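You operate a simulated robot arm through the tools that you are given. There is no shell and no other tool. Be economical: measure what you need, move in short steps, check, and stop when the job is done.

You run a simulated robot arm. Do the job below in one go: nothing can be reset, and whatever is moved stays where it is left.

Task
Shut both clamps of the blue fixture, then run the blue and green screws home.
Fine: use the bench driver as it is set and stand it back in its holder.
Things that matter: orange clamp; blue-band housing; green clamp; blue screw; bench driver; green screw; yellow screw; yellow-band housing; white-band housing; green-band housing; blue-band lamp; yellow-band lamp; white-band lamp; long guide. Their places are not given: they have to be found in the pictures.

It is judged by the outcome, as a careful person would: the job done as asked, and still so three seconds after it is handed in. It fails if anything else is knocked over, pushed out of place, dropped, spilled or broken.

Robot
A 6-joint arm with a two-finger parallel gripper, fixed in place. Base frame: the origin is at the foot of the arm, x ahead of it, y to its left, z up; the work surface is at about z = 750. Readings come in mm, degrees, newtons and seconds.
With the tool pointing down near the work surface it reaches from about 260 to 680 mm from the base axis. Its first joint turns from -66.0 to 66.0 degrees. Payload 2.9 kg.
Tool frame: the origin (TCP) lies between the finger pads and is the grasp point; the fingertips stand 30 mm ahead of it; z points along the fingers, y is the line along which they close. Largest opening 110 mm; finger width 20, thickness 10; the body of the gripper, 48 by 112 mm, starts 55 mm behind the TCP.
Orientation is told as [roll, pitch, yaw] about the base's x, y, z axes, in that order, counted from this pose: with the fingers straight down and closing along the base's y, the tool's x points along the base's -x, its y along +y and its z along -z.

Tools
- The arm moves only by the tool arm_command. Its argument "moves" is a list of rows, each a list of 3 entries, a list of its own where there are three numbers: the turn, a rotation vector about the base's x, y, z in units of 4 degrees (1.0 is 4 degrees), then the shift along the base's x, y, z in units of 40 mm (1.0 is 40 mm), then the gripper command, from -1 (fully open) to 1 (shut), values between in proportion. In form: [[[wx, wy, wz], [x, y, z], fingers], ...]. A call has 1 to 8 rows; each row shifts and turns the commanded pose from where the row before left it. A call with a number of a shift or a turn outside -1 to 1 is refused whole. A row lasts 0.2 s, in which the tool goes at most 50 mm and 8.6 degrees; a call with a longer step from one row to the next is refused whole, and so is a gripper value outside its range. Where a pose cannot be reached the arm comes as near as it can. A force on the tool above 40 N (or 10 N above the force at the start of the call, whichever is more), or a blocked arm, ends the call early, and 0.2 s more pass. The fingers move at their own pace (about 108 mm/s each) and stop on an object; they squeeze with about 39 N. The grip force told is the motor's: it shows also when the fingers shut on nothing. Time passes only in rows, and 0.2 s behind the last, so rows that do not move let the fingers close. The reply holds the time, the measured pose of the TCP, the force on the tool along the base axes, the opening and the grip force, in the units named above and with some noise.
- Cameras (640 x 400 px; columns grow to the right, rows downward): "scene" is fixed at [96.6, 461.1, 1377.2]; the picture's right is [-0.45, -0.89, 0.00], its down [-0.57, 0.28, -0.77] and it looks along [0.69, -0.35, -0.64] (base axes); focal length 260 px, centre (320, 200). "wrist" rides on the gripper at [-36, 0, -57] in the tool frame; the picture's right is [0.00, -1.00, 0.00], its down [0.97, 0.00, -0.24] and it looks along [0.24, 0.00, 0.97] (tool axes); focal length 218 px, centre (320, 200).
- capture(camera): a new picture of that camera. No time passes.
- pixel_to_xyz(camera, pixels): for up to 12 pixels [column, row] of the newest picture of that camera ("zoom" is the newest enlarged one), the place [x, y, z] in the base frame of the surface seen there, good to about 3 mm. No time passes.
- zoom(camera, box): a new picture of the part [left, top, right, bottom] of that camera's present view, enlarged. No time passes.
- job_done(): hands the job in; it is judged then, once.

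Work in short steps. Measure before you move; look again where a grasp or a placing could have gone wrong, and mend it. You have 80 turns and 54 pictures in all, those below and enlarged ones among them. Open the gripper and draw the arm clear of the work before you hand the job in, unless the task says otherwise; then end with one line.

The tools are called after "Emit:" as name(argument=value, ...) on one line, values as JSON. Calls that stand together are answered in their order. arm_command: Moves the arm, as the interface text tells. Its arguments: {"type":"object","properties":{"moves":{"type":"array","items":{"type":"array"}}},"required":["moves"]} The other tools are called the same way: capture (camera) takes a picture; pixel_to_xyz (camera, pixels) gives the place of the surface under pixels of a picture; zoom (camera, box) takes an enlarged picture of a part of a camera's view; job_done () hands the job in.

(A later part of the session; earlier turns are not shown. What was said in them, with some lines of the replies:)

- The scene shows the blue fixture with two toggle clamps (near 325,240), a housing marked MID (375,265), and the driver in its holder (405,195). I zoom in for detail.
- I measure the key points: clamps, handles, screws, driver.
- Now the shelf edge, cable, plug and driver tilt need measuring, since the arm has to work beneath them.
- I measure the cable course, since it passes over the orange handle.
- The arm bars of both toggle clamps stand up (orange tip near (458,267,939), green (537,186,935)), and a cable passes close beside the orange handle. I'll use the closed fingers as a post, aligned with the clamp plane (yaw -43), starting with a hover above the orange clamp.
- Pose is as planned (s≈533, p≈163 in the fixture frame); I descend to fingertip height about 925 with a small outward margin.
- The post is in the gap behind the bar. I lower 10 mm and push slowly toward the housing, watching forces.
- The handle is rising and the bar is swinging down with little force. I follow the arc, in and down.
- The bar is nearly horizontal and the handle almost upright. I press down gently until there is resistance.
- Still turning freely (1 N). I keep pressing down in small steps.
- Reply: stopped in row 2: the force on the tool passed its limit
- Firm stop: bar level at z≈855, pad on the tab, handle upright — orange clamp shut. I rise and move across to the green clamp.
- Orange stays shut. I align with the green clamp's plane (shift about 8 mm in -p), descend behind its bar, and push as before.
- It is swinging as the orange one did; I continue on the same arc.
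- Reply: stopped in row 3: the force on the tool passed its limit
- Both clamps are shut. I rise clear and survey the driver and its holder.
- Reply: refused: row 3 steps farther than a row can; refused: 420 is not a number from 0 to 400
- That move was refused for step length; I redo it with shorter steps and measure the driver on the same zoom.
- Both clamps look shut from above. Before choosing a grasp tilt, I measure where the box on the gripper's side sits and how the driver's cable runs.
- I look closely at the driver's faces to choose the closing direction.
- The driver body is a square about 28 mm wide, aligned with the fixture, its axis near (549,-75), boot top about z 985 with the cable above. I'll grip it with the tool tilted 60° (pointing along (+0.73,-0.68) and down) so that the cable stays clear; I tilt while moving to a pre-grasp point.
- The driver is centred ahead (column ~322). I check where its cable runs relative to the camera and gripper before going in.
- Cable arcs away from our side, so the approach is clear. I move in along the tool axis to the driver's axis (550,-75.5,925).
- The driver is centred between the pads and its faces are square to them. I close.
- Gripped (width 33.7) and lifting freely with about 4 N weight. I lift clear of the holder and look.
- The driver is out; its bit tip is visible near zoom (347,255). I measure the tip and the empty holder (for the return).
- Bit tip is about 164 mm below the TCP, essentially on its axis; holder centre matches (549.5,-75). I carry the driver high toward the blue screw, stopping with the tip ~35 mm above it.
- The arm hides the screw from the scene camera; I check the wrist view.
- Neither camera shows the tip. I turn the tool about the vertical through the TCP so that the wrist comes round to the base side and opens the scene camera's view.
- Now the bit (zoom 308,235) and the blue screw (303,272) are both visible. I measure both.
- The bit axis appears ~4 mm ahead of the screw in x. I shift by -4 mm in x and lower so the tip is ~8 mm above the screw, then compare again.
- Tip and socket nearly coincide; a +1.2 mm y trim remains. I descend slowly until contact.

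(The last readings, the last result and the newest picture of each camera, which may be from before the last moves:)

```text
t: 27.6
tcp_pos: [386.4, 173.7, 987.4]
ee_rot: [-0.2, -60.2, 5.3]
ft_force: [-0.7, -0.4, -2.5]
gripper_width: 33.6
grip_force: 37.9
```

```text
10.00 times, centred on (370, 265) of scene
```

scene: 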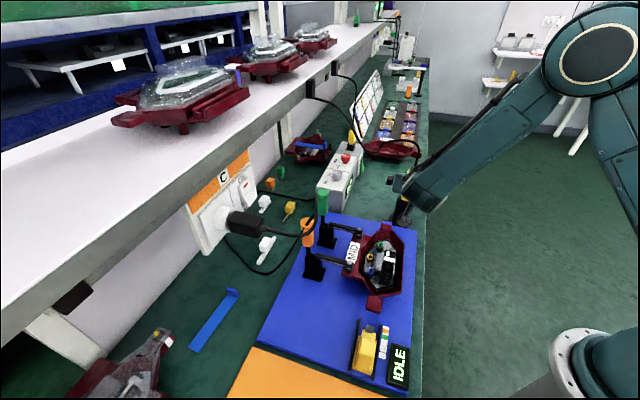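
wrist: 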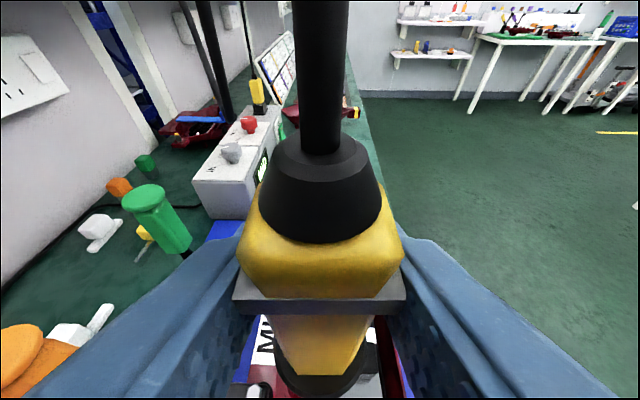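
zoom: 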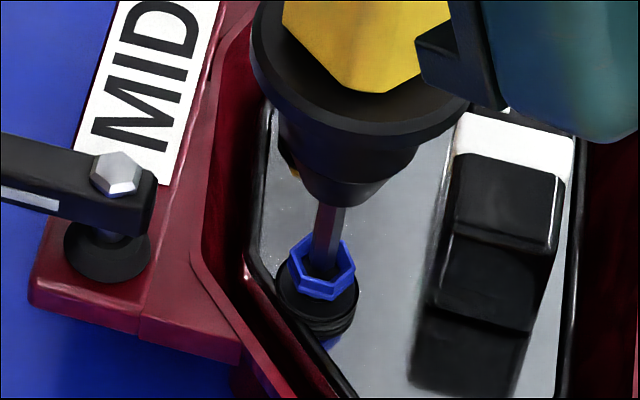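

The bit is inside the blue socket. A trim of +1 mm in y, then I press down slowly.

Emit:
arm_command(moves=[[[0, 0, 0], [0.01, 0.025, -0.04], 1], [[0, 0, 0], [0, 0, -0.05], 1], [[0, 0, 0], [0, 0, -0.05], 1], [[0, 0, 0], [0, 0, -0.05], 1]])

Emit:
zoom(camera="scene", box=[330, 220, 430, 400])

```text
t: 28.6
tcp_pos: [387.2, 175.9, 980.5]
ee_rot: [-0.2, -60.4, 5.2]
ft_force: [3.4, -3.9, 11.2]
gripper_width: 33.7
grip_force: 39.0
```

```text
2.22 times, centred on (380, 310) of scene
```

zoom: 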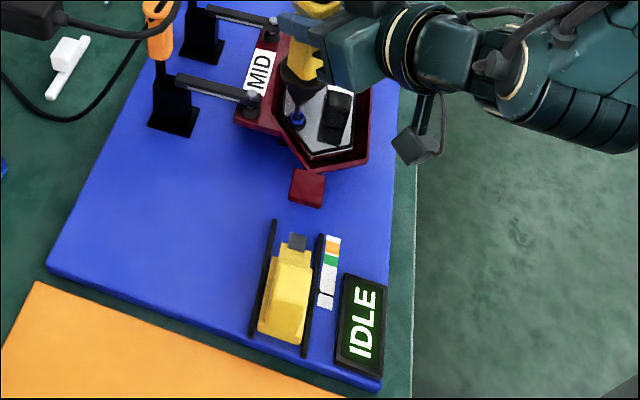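

Contact: about 15 N of push. I hold for a moment to see whether the driver runs and the force falls off.

Emit:
arm_command(moves=[[[0, 0, 0], [0, 0, 0], 1], [[0, 0, 0], [0, 0, 0], 1], [[0, 0, 0], [0, 0, 0], 1], [[0, 0, 0], [0, 0, 0], 1], [[0, 0, 0], [0, 0, 0], 1]])

Emit:
zoom(camera="scene", box=[310, 140, 410, 290])

```text
t: 29.8
tcp_pos: [384.9, 175.2, 981.9]
ee_rot: [0.0, -60.3, 5.2]
ft_force: [3.0, -0.8, 17.2]
gripper_width: 33.9
grip_force: 39.2
```

```text
2.67 times, centred on (360, 215) of scene
```

zoom: 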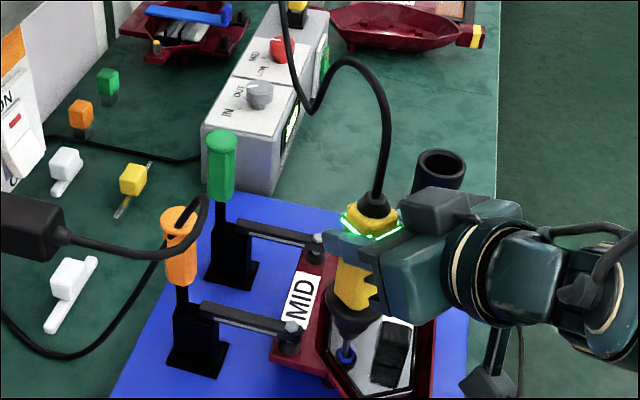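

The driver's band now glows green. I look closely at the screw to see whether it is home.

Emit:
zoom(camera="scene", box=[355, 245, 385, 285])

```text
10.00 times, centred on (370, 265) of scene
```

zoom: 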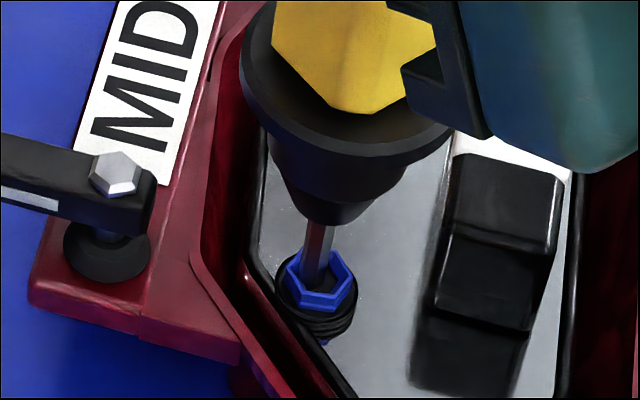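

The head dropped about 5–6 mm. I press a little further and hold, to see whether it feeds any more.

Emit:
arm_command(moves=[[[0, 0, 0], [0, 0, -0.05], 1], [[0, 0, 0], [0, 0, 0], 1], [[0, 0, 0], [0, 0, -0.03], 1], [[0, 0, 0], [0, 0, 0], 1], [[0, 0, 0], [0, 0, 0], 1], [[0, 0, 0], [0, 0, 0], 1]])

Emit:
zoom(camera="scene", box=[355, 225, 395, 285])

```text
t: 31.1
tcp_pos: [387.4, 175.0, 978.0]
ee_rot: [-0.3, -60.6, 5.4]
ft_force: [-0.1, 1.7, 35.4]
gripper_width: 33.6
grip_force: 38.5
```

```text
6.67 times, centred on (375, 255) of scene
```

zoom: 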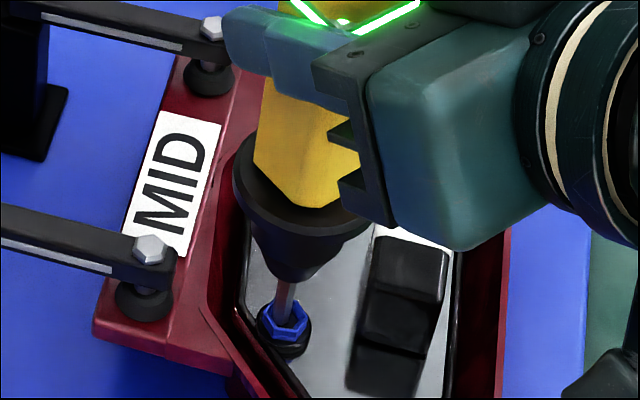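

No more feed at ~39 N push: blue is home, with the green light as confirmation. I retract straight up and move over toward the green screw.

Emit:
arm_command(moves=[[[0, 0, 0], [0, 0, 0.3], 1], [[0, 0, 0], [0, 0, 0.4], 1], [[0, 0, 0], [0, 0, 0.45], 1], [[0, 0, 0], [0.5, -0.63, 0], 1], [[0, 0, 0], [0.5, -0.63, 0], 1], [[0, 0, 0], [0.5, -0.63, 0], 1]])

Emit:
zoom(camera="scene", box=[355, 225, 395, 285])

```text
t: 32.5
tcp_pos: [448.4, 98.6, 1021.7]
ee_rot: [-0.1, -60.2, 5.3]
ft_force: [-0.5, 0.0, -3.2]
gripper_width: 33.9
grip_force: 38.8
```

```text
6.67 times, centred on (375, 255) of scene
```

zoom: 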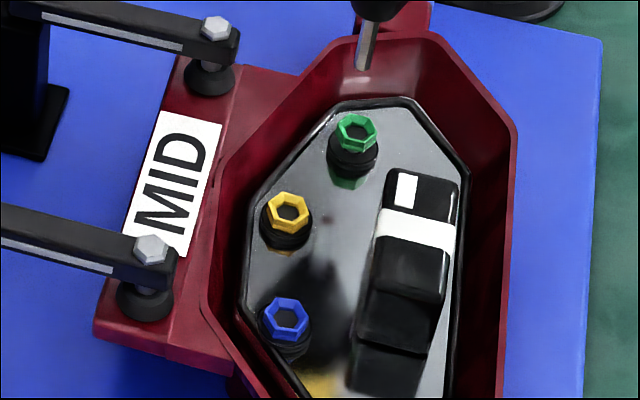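

Blue's head sits lower than before; I measure all three heads' heights, and the bit, to compare.

Emit:
pixel_to_xyz(camera="zoom", pixels=[[273, 309], [287, 301], [303, 313], [299, 333], [273, 204], [288, 196], [305, 207], [341, 125], [357, 118], [373, 128], [372, 145], [342, 145]])

Emit:
zoom(camera="scene", box=[360, 255, 384, 285])

```text
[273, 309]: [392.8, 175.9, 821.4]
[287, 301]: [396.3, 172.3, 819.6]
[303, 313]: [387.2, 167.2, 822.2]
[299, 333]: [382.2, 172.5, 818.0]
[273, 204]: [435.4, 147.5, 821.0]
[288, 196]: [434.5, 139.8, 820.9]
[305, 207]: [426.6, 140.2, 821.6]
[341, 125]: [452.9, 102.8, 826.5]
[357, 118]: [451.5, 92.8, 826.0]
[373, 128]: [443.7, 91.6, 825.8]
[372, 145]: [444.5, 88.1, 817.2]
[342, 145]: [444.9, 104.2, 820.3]
```

```text
13.33 times, centred on (372, 270) of scene
```

zoom: 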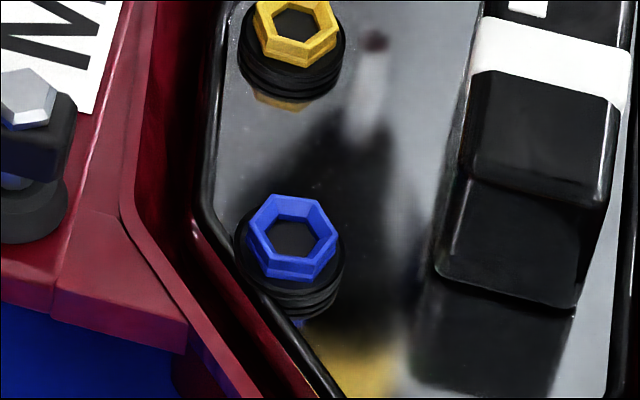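

Blue (z≈820) now matches the already-seated yellow; green is still at 826. I trim and lower the bit to just above the green screw.

Emit:
arm_command(moves=[[[0, 0, 0], [-0.03, 0.01, -0.25], 1], [[0, 0, 0], [0, 0, -0.25], 1]])

Emit:
zoom(camera="scene", box=[365, 225, 395, 265])

Emit:
pixel_to_xyz(camera="zoom", pixels=[[320, 195], [320, 180], [320, 165]])

```text
t: 33.1
tcp_pos: [446.4, 99.4, 1001.4]
ee_rot: [0.0, -60.0, 5.0]
ft_force: [-0.2, 0.0, -2.3]
gripper_width: 33.8
grip_force: 38.8
```

```text
10.00 times, centred on (380, 245) of scene
```

zoom: 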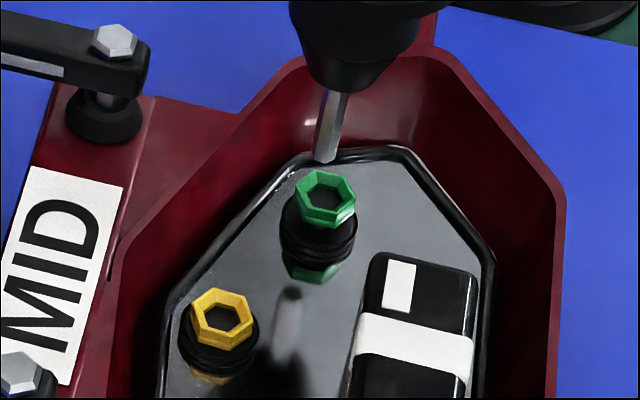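

```text
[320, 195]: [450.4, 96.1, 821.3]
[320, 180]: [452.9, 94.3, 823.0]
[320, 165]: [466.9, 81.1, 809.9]
```

Emit:
pixel_to_xyz(camera="zoom", pixels=[[325, 157], [326, 145], [328, 130], [331, 110], [320, 150], [302, 178], [320, 171], [352, 185], [354, 205], [332, 225], [300, 208], [325, 196]])

```text
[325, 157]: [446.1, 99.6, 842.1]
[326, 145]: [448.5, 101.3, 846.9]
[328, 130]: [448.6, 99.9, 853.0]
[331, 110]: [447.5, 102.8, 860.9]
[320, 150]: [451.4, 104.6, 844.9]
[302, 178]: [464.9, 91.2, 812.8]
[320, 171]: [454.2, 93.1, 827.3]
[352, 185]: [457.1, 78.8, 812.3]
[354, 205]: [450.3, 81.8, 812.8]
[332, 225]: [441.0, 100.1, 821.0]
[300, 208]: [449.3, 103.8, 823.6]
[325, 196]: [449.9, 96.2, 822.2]
```

Both estimates say the bit must move about -3.4 mm in x. I apply it, lower 10 mm and recheck.

Emit:
arm_command(moves=[[[0, 0, 0], [-0.085, 0, 0], 1], [[0, 0, 0], [0, 0, -0.15], 1], [[0, 0, 0], [0, 0, -0.1], 1]])

Emit:
zoom(camera="scene", box=[365, 225, 395, 265])

```text
t: 34.0
tcp_pos: [442.0, 99.6, 991.8]
ee_rot: [-0.1, -60.1, 5.1]
ft_force: [0.0, -0.9, -2.7]
gripper_width: 33.7
grip_force: 39.0
```

```text
10.00 times, centred on (380, 245) of scene
```

zoom: 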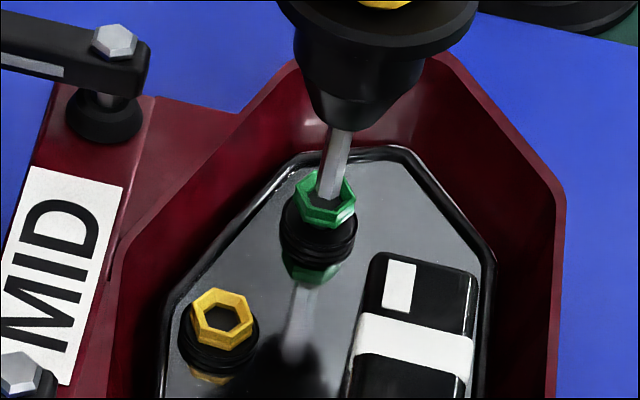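

Now nearly centred (bit ~ (329,198) over ring centre (325,196)); trim back +1.3 mm in x and descend to contact.

Emit:
arm_command(moves=[[[0, 0, 0], [0.032, 0.005, -0.03], 1], [[0, 0, 0], [0, 0, -0.08], 1], [[0, 0, 0], [0, 0, -0.08], 1]])

Emit:
zoom(camera="scene", box=[365, 225, 395, 265])

```text
t: 34.8
tcp_pos: [444.2, 99.2, 984.1]
ee_rot: [-0.4, -60.2, 5.4]
ft_force: [0.1, -3.8, -2.7]
gripper_width: 34.0
grip_force: 38.6
```

```text
10.00 times, centred on (380, 245) of scene
```

zoom: 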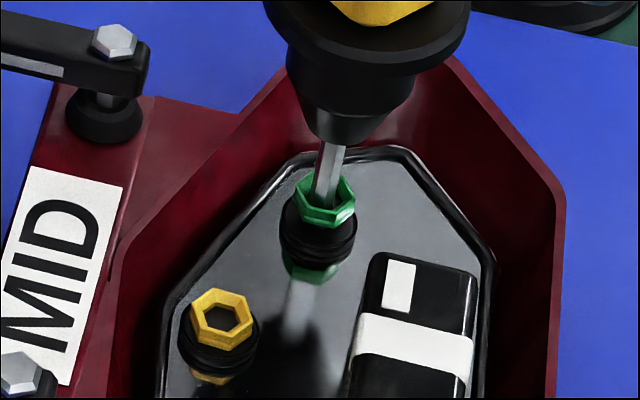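

The bit is in the green socket. I press on and hold as with blue.

Emit:
arm_command(moves=[[[0, 0, 0], [0, 0, -0.05], 1], [[0, 0, 0], [0, 0, -0.05], 1], [[0, 0, 0], [0, 0, -0.05], 1], [[0, 0, 0], [0, 0, 0], 1], [[0, 0, 0], [0, 0, 0], 1], [[0, 0, 0], [0, 0, 0], 1], [[0, 0, 0], [0, 0, 0], 1]])

Emit:
arm_command(moves=[[[0, 0, 0], [0, 0, -0.04], 1], [[0, 0, 0], [0, 0, 0], 1], [[0, 0, 0], [0, 0, -0.03], 1], [[0, 0, 0], [0, 0, 0], 1], [[0, 0, 0], [0, 0, 0], 1], [[0, 0, 0], [0, 0, 0], 1]])

Emit:
zoom(camera="scene", box=[355, 205, 395, 265])

```text
t: 36.4
tcp_pos: [444.6, 98.9, 979.5]
ee_rot: [0.0, -60.3, 5.2]
ft_force: [2.8, -4.0, 8.2]
gripper_width: 33.5
grip_force: 39.5
```

```text
t: 37.8
tcp_pos: [444.9, 99.1, 978.7]
ee_rot: [-0.1, -60.6, 5.2]
ft_force: [0.7, -3.0, 33.1]
gripper_width: 33.6
grip_force: 39.1
```

```text
6.67 times, centred on (375, 235) of scene
```

zoom: 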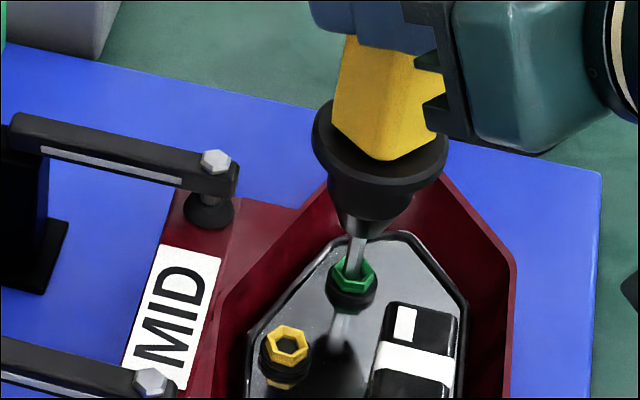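

Same depth as blue at the same push (head dropped ~5 mm, no more feed). I retract and swing the driver back to its original orientation on the way to the holder.

Emit:
arm_command(moves=[[[0, 0, 0], [0, 0, 0.4], 1], [[0, 0, 0], [0, 0, 0.6], 1], [[0, 0, 0], [0, 0, 0.6], 1], [[0, 0, 0], [0, 0, 0.6], 1], [[0, 0, -1], [0.217, -0.36, 0], 1], [[0, 0, -1], [0.217, -0.36, 0], 1], [[0, 0, -1], [0.217, -0.36, 0], 1], [[0, 0, -1], [0.217, -0.36, 0], 1]])

Emit:
arm_command(moves=[[[0, 0, -1], [0.217, -0.36, 0], 1], [[0, 0, -1], [0.217, -0.36, 0], 1], [[0, 0, -1], [0.217, -0.36, 0], 1], [[0, 0, -1], [0.217, -0.36, 0], 1], [[0, 0, -1], [0.217, -0.36, 0], 1], [[0, 0, -1], [0.217, -0.36, 0], 1], [[0, 0, -1], [0.217, -0.36, 0], 1], [[0, 0, -1], [0.217, -0.36, 0], 1]])

Emit:
zoom(camera="scene", box=[350, 150, 450, 290])

Emit:
pixel_to_xyz(camera="zoom", pixels=[[314, 275], [320, 269], [312, 280]])

```text
t: 39.5
tcp_pos: [479.3, 41.2, 1064.8]
ee_rot: [-0.1, -60.2, -10.9]
ft_force: [-0.4, 0.2, -3.4]
gripper_width: 33.7
grip_force: 39.0
```

```text
t: 41.4
tcp_pos: [548.6, -72.6, 1064.0]
ee_rot: [-0.1, -60.2, -42.9]
ft_force: [-0.8, 0.6, -3.3]
gripper_width: 33.9
grip_force: 39.2
```

```text
2.86 times, centred on (400, 220) of scene
```

zoom: 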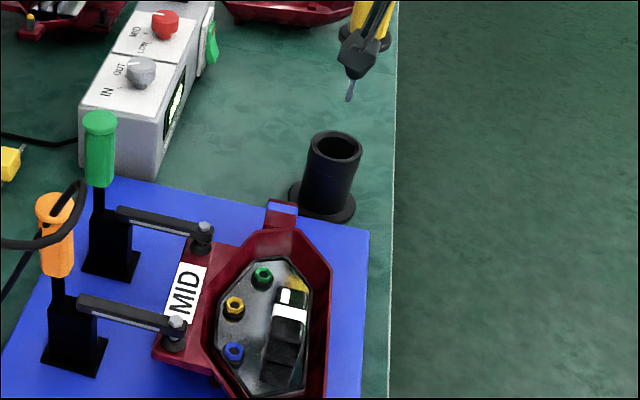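

```text
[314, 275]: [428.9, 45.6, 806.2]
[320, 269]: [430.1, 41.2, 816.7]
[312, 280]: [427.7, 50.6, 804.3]
```

All looks good; I check the three heads' heights and the tip position over the holder.

Emit:
pixel_to_xyz(camera="zoom", pixels=[[256, 272], [262, 268], [268, 273], [228, 302], [234, 297], [226, 348], [233, 342], [350, 97], [350, 90], [352, 83]])

```text
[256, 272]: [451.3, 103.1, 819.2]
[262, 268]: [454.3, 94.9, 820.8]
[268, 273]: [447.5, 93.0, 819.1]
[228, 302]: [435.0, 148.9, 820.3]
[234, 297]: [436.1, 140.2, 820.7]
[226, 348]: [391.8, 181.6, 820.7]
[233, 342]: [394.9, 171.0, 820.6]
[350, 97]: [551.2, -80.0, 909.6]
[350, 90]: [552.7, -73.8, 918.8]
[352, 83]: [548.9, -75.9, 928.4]
```

All heads at ~820: blue and green are home. I lower the driver toward the holder, checking position against the pick-up readings.

Emit:
arm_command(moves=[[[0, 0, 0], [0, 0, -0.5], 1], [[0, 0, 0], [0, 0, -0.5], 1], [[0, 0, 0], [0, 0, -0.5], 1], [[0, 0, 0], [0, 0, 0], 1]])

```text
t: 42.4
tcp_pos: [549.2, -71.8, 1004.5]
ee_rot: [-0.1, -60.2, -42.8]
ft_force: [0.9, 0.1, -3.8]
gripper_width: 33.7
grip_force: 39.0
```

I trim y by about -2 mm and continue down.

Emit:
arm_command(moves=[[[0, 0, 0], [0.005, -0.05, -0.3], 1], [[0, 0, 0], [0, 0, -0.35], 1], [[0, 0, 0], [0, 0, -0.35], 1], [[0, 0, 0], [0, 0, 0], 1]])

Emit:
arm_command(moves=[[[0, 0, 0], [0, 0, -0.3], 1], [[0, 0, 0], [0, 0, -0.3], 1], [[0, 0, 0], [0, 0, 0], 1]])

```text
t: 43.4
tcp_pos: [548.0, -75.9, 963.1]
ee_rot: [-0.1, -60.3, -42.8]
ft_force: [0.4, 0.2, -3.7]
gripper_width: 33.9
grip_force: 38.4
```

```text
t: 44.1
tcp_pos: [549.1, -74.1, 940.9]
ee_rot: [-0.1, -60.2, -42.8]
ft_force: [-1.1, -0.4, -3.6]
gripper_width: 33.8
grip_force: 39.1
```

Entering freely without side force; the last ~14 mm in small steps until it rests.

Emit:
arm_command(moves=[[[0, 0, 0], [0, 0, -0.12], 1], [[0, 0, 0], [0, 0, -0.1], 1], [[0, 0, 0], [0, 0, -0.06], 1], [[0, 0, 0], [0, 0, -0.04], 1], [[0, 0, 0], [0, 0, 0], 1]])

```text
t: 45.4
tcp_pos: [548.5, -74.9, 927.7]
ee_rot: [-0.2, -60.2, -42.8]
ft_force: [-2.9, 1.6, -0.4]
gripper_width: 34.1
grip_force: 38.6
```

The weight is being taken by the holder. One more millimetre, then I open.

Emit:
arm_command(moves=[[[0, 0, 0], [0, 0, -0.03], 1], [[0, 0, 0], [0, 0, 0], 1]])

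Emit:
arm_command(moves=[[[0, 0, 0], [0, 0, 0], 0.2], [[0, 0, 0], [0, 0, 0], -0.4], [[0, 0, 0], [0, 0, 0], -1], [[0, 0, 0], [0, 0, 0], -1], [[0, 0, 0], [0, 0, 0], -1]])

Emit:
capture(camera="wrist")

```text
t: 46.0
tcp_pos: [548.2, -75.1, 925.1]
ee_rot: [-0.2, -60.3, -42.9]
ft_force: [-2.4, -0.3, 0.0]
gripper_width: 33.9
grip_force: 38.7
```

```text
t: 47.1
tcp_pos: [549.2, -76.1, 926.7]
ee_rot: [0.0, -60.2, -42.8]
ft_force: [-0.9, 0.9, -0.8]
gripper_width: 109.9
grip_force: 0.1
```

```text
3 pictures are left
```

wrist: 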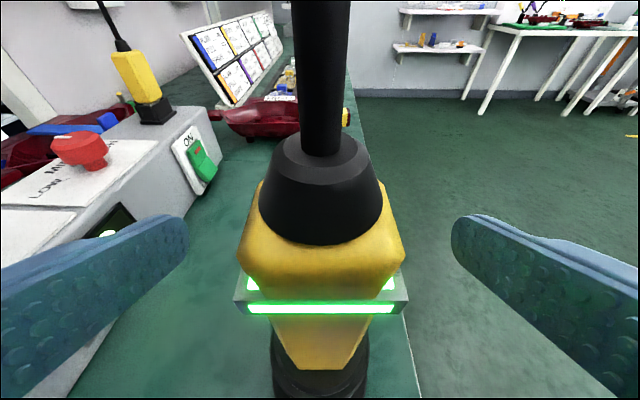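

The driver stands upright in its holder, released, its band green. I back out along the tool axis and then rise.

Emit:
arm_command(moves=[[[0, 0, 0], [-0.356, 0.335, 0.28], -1], [[0, 0, 0], [-0.356, 0.335, 0.28], -1], [[0, 0, 0], [-0.356, 0.335, 0.28], -1], [[0, 0, 0], [-0.356, 0.335, 0.28], -1], [[0, 0, 0], [-0.5, 0.3, 0.6], -1], [[0, 0, 0], [-0.5, 0.3, 0.6], -1], [[0, 0, 0], [-0.5, 0.1, 0.8], -1], [[0, 0, 0], [-0.5, 0, 0.8], -1]])

Emit:
capture(camera="scene")

```text
t: 49.0
tcp_pos: [411.5, 5.0, 1085.2]
ee_rot: [-0.1, -60.1, -42.8]
ft_force: [-0.1, 0.1, 0.3]
gripper_width: 110.0
grip_force: 0.2
```

```text
2 pictures are left
```

scene: 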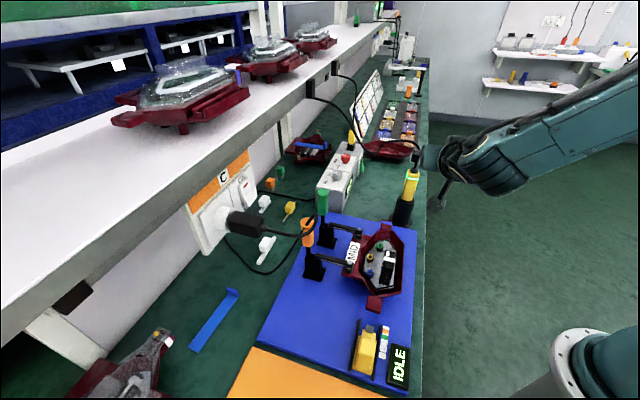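

Both clamps are shut, the driver is upright in its holder at (405,205), the rest of the bench is undisturbed, and the arm is clear with its gripper open. I hand in the job.

Emit:
job_done()

```text
The job is handed in.
```

Both clamps of the blue fixture are shut, the blue and green screws are run home, and the bench driver is back in its holder with its settings untouched.
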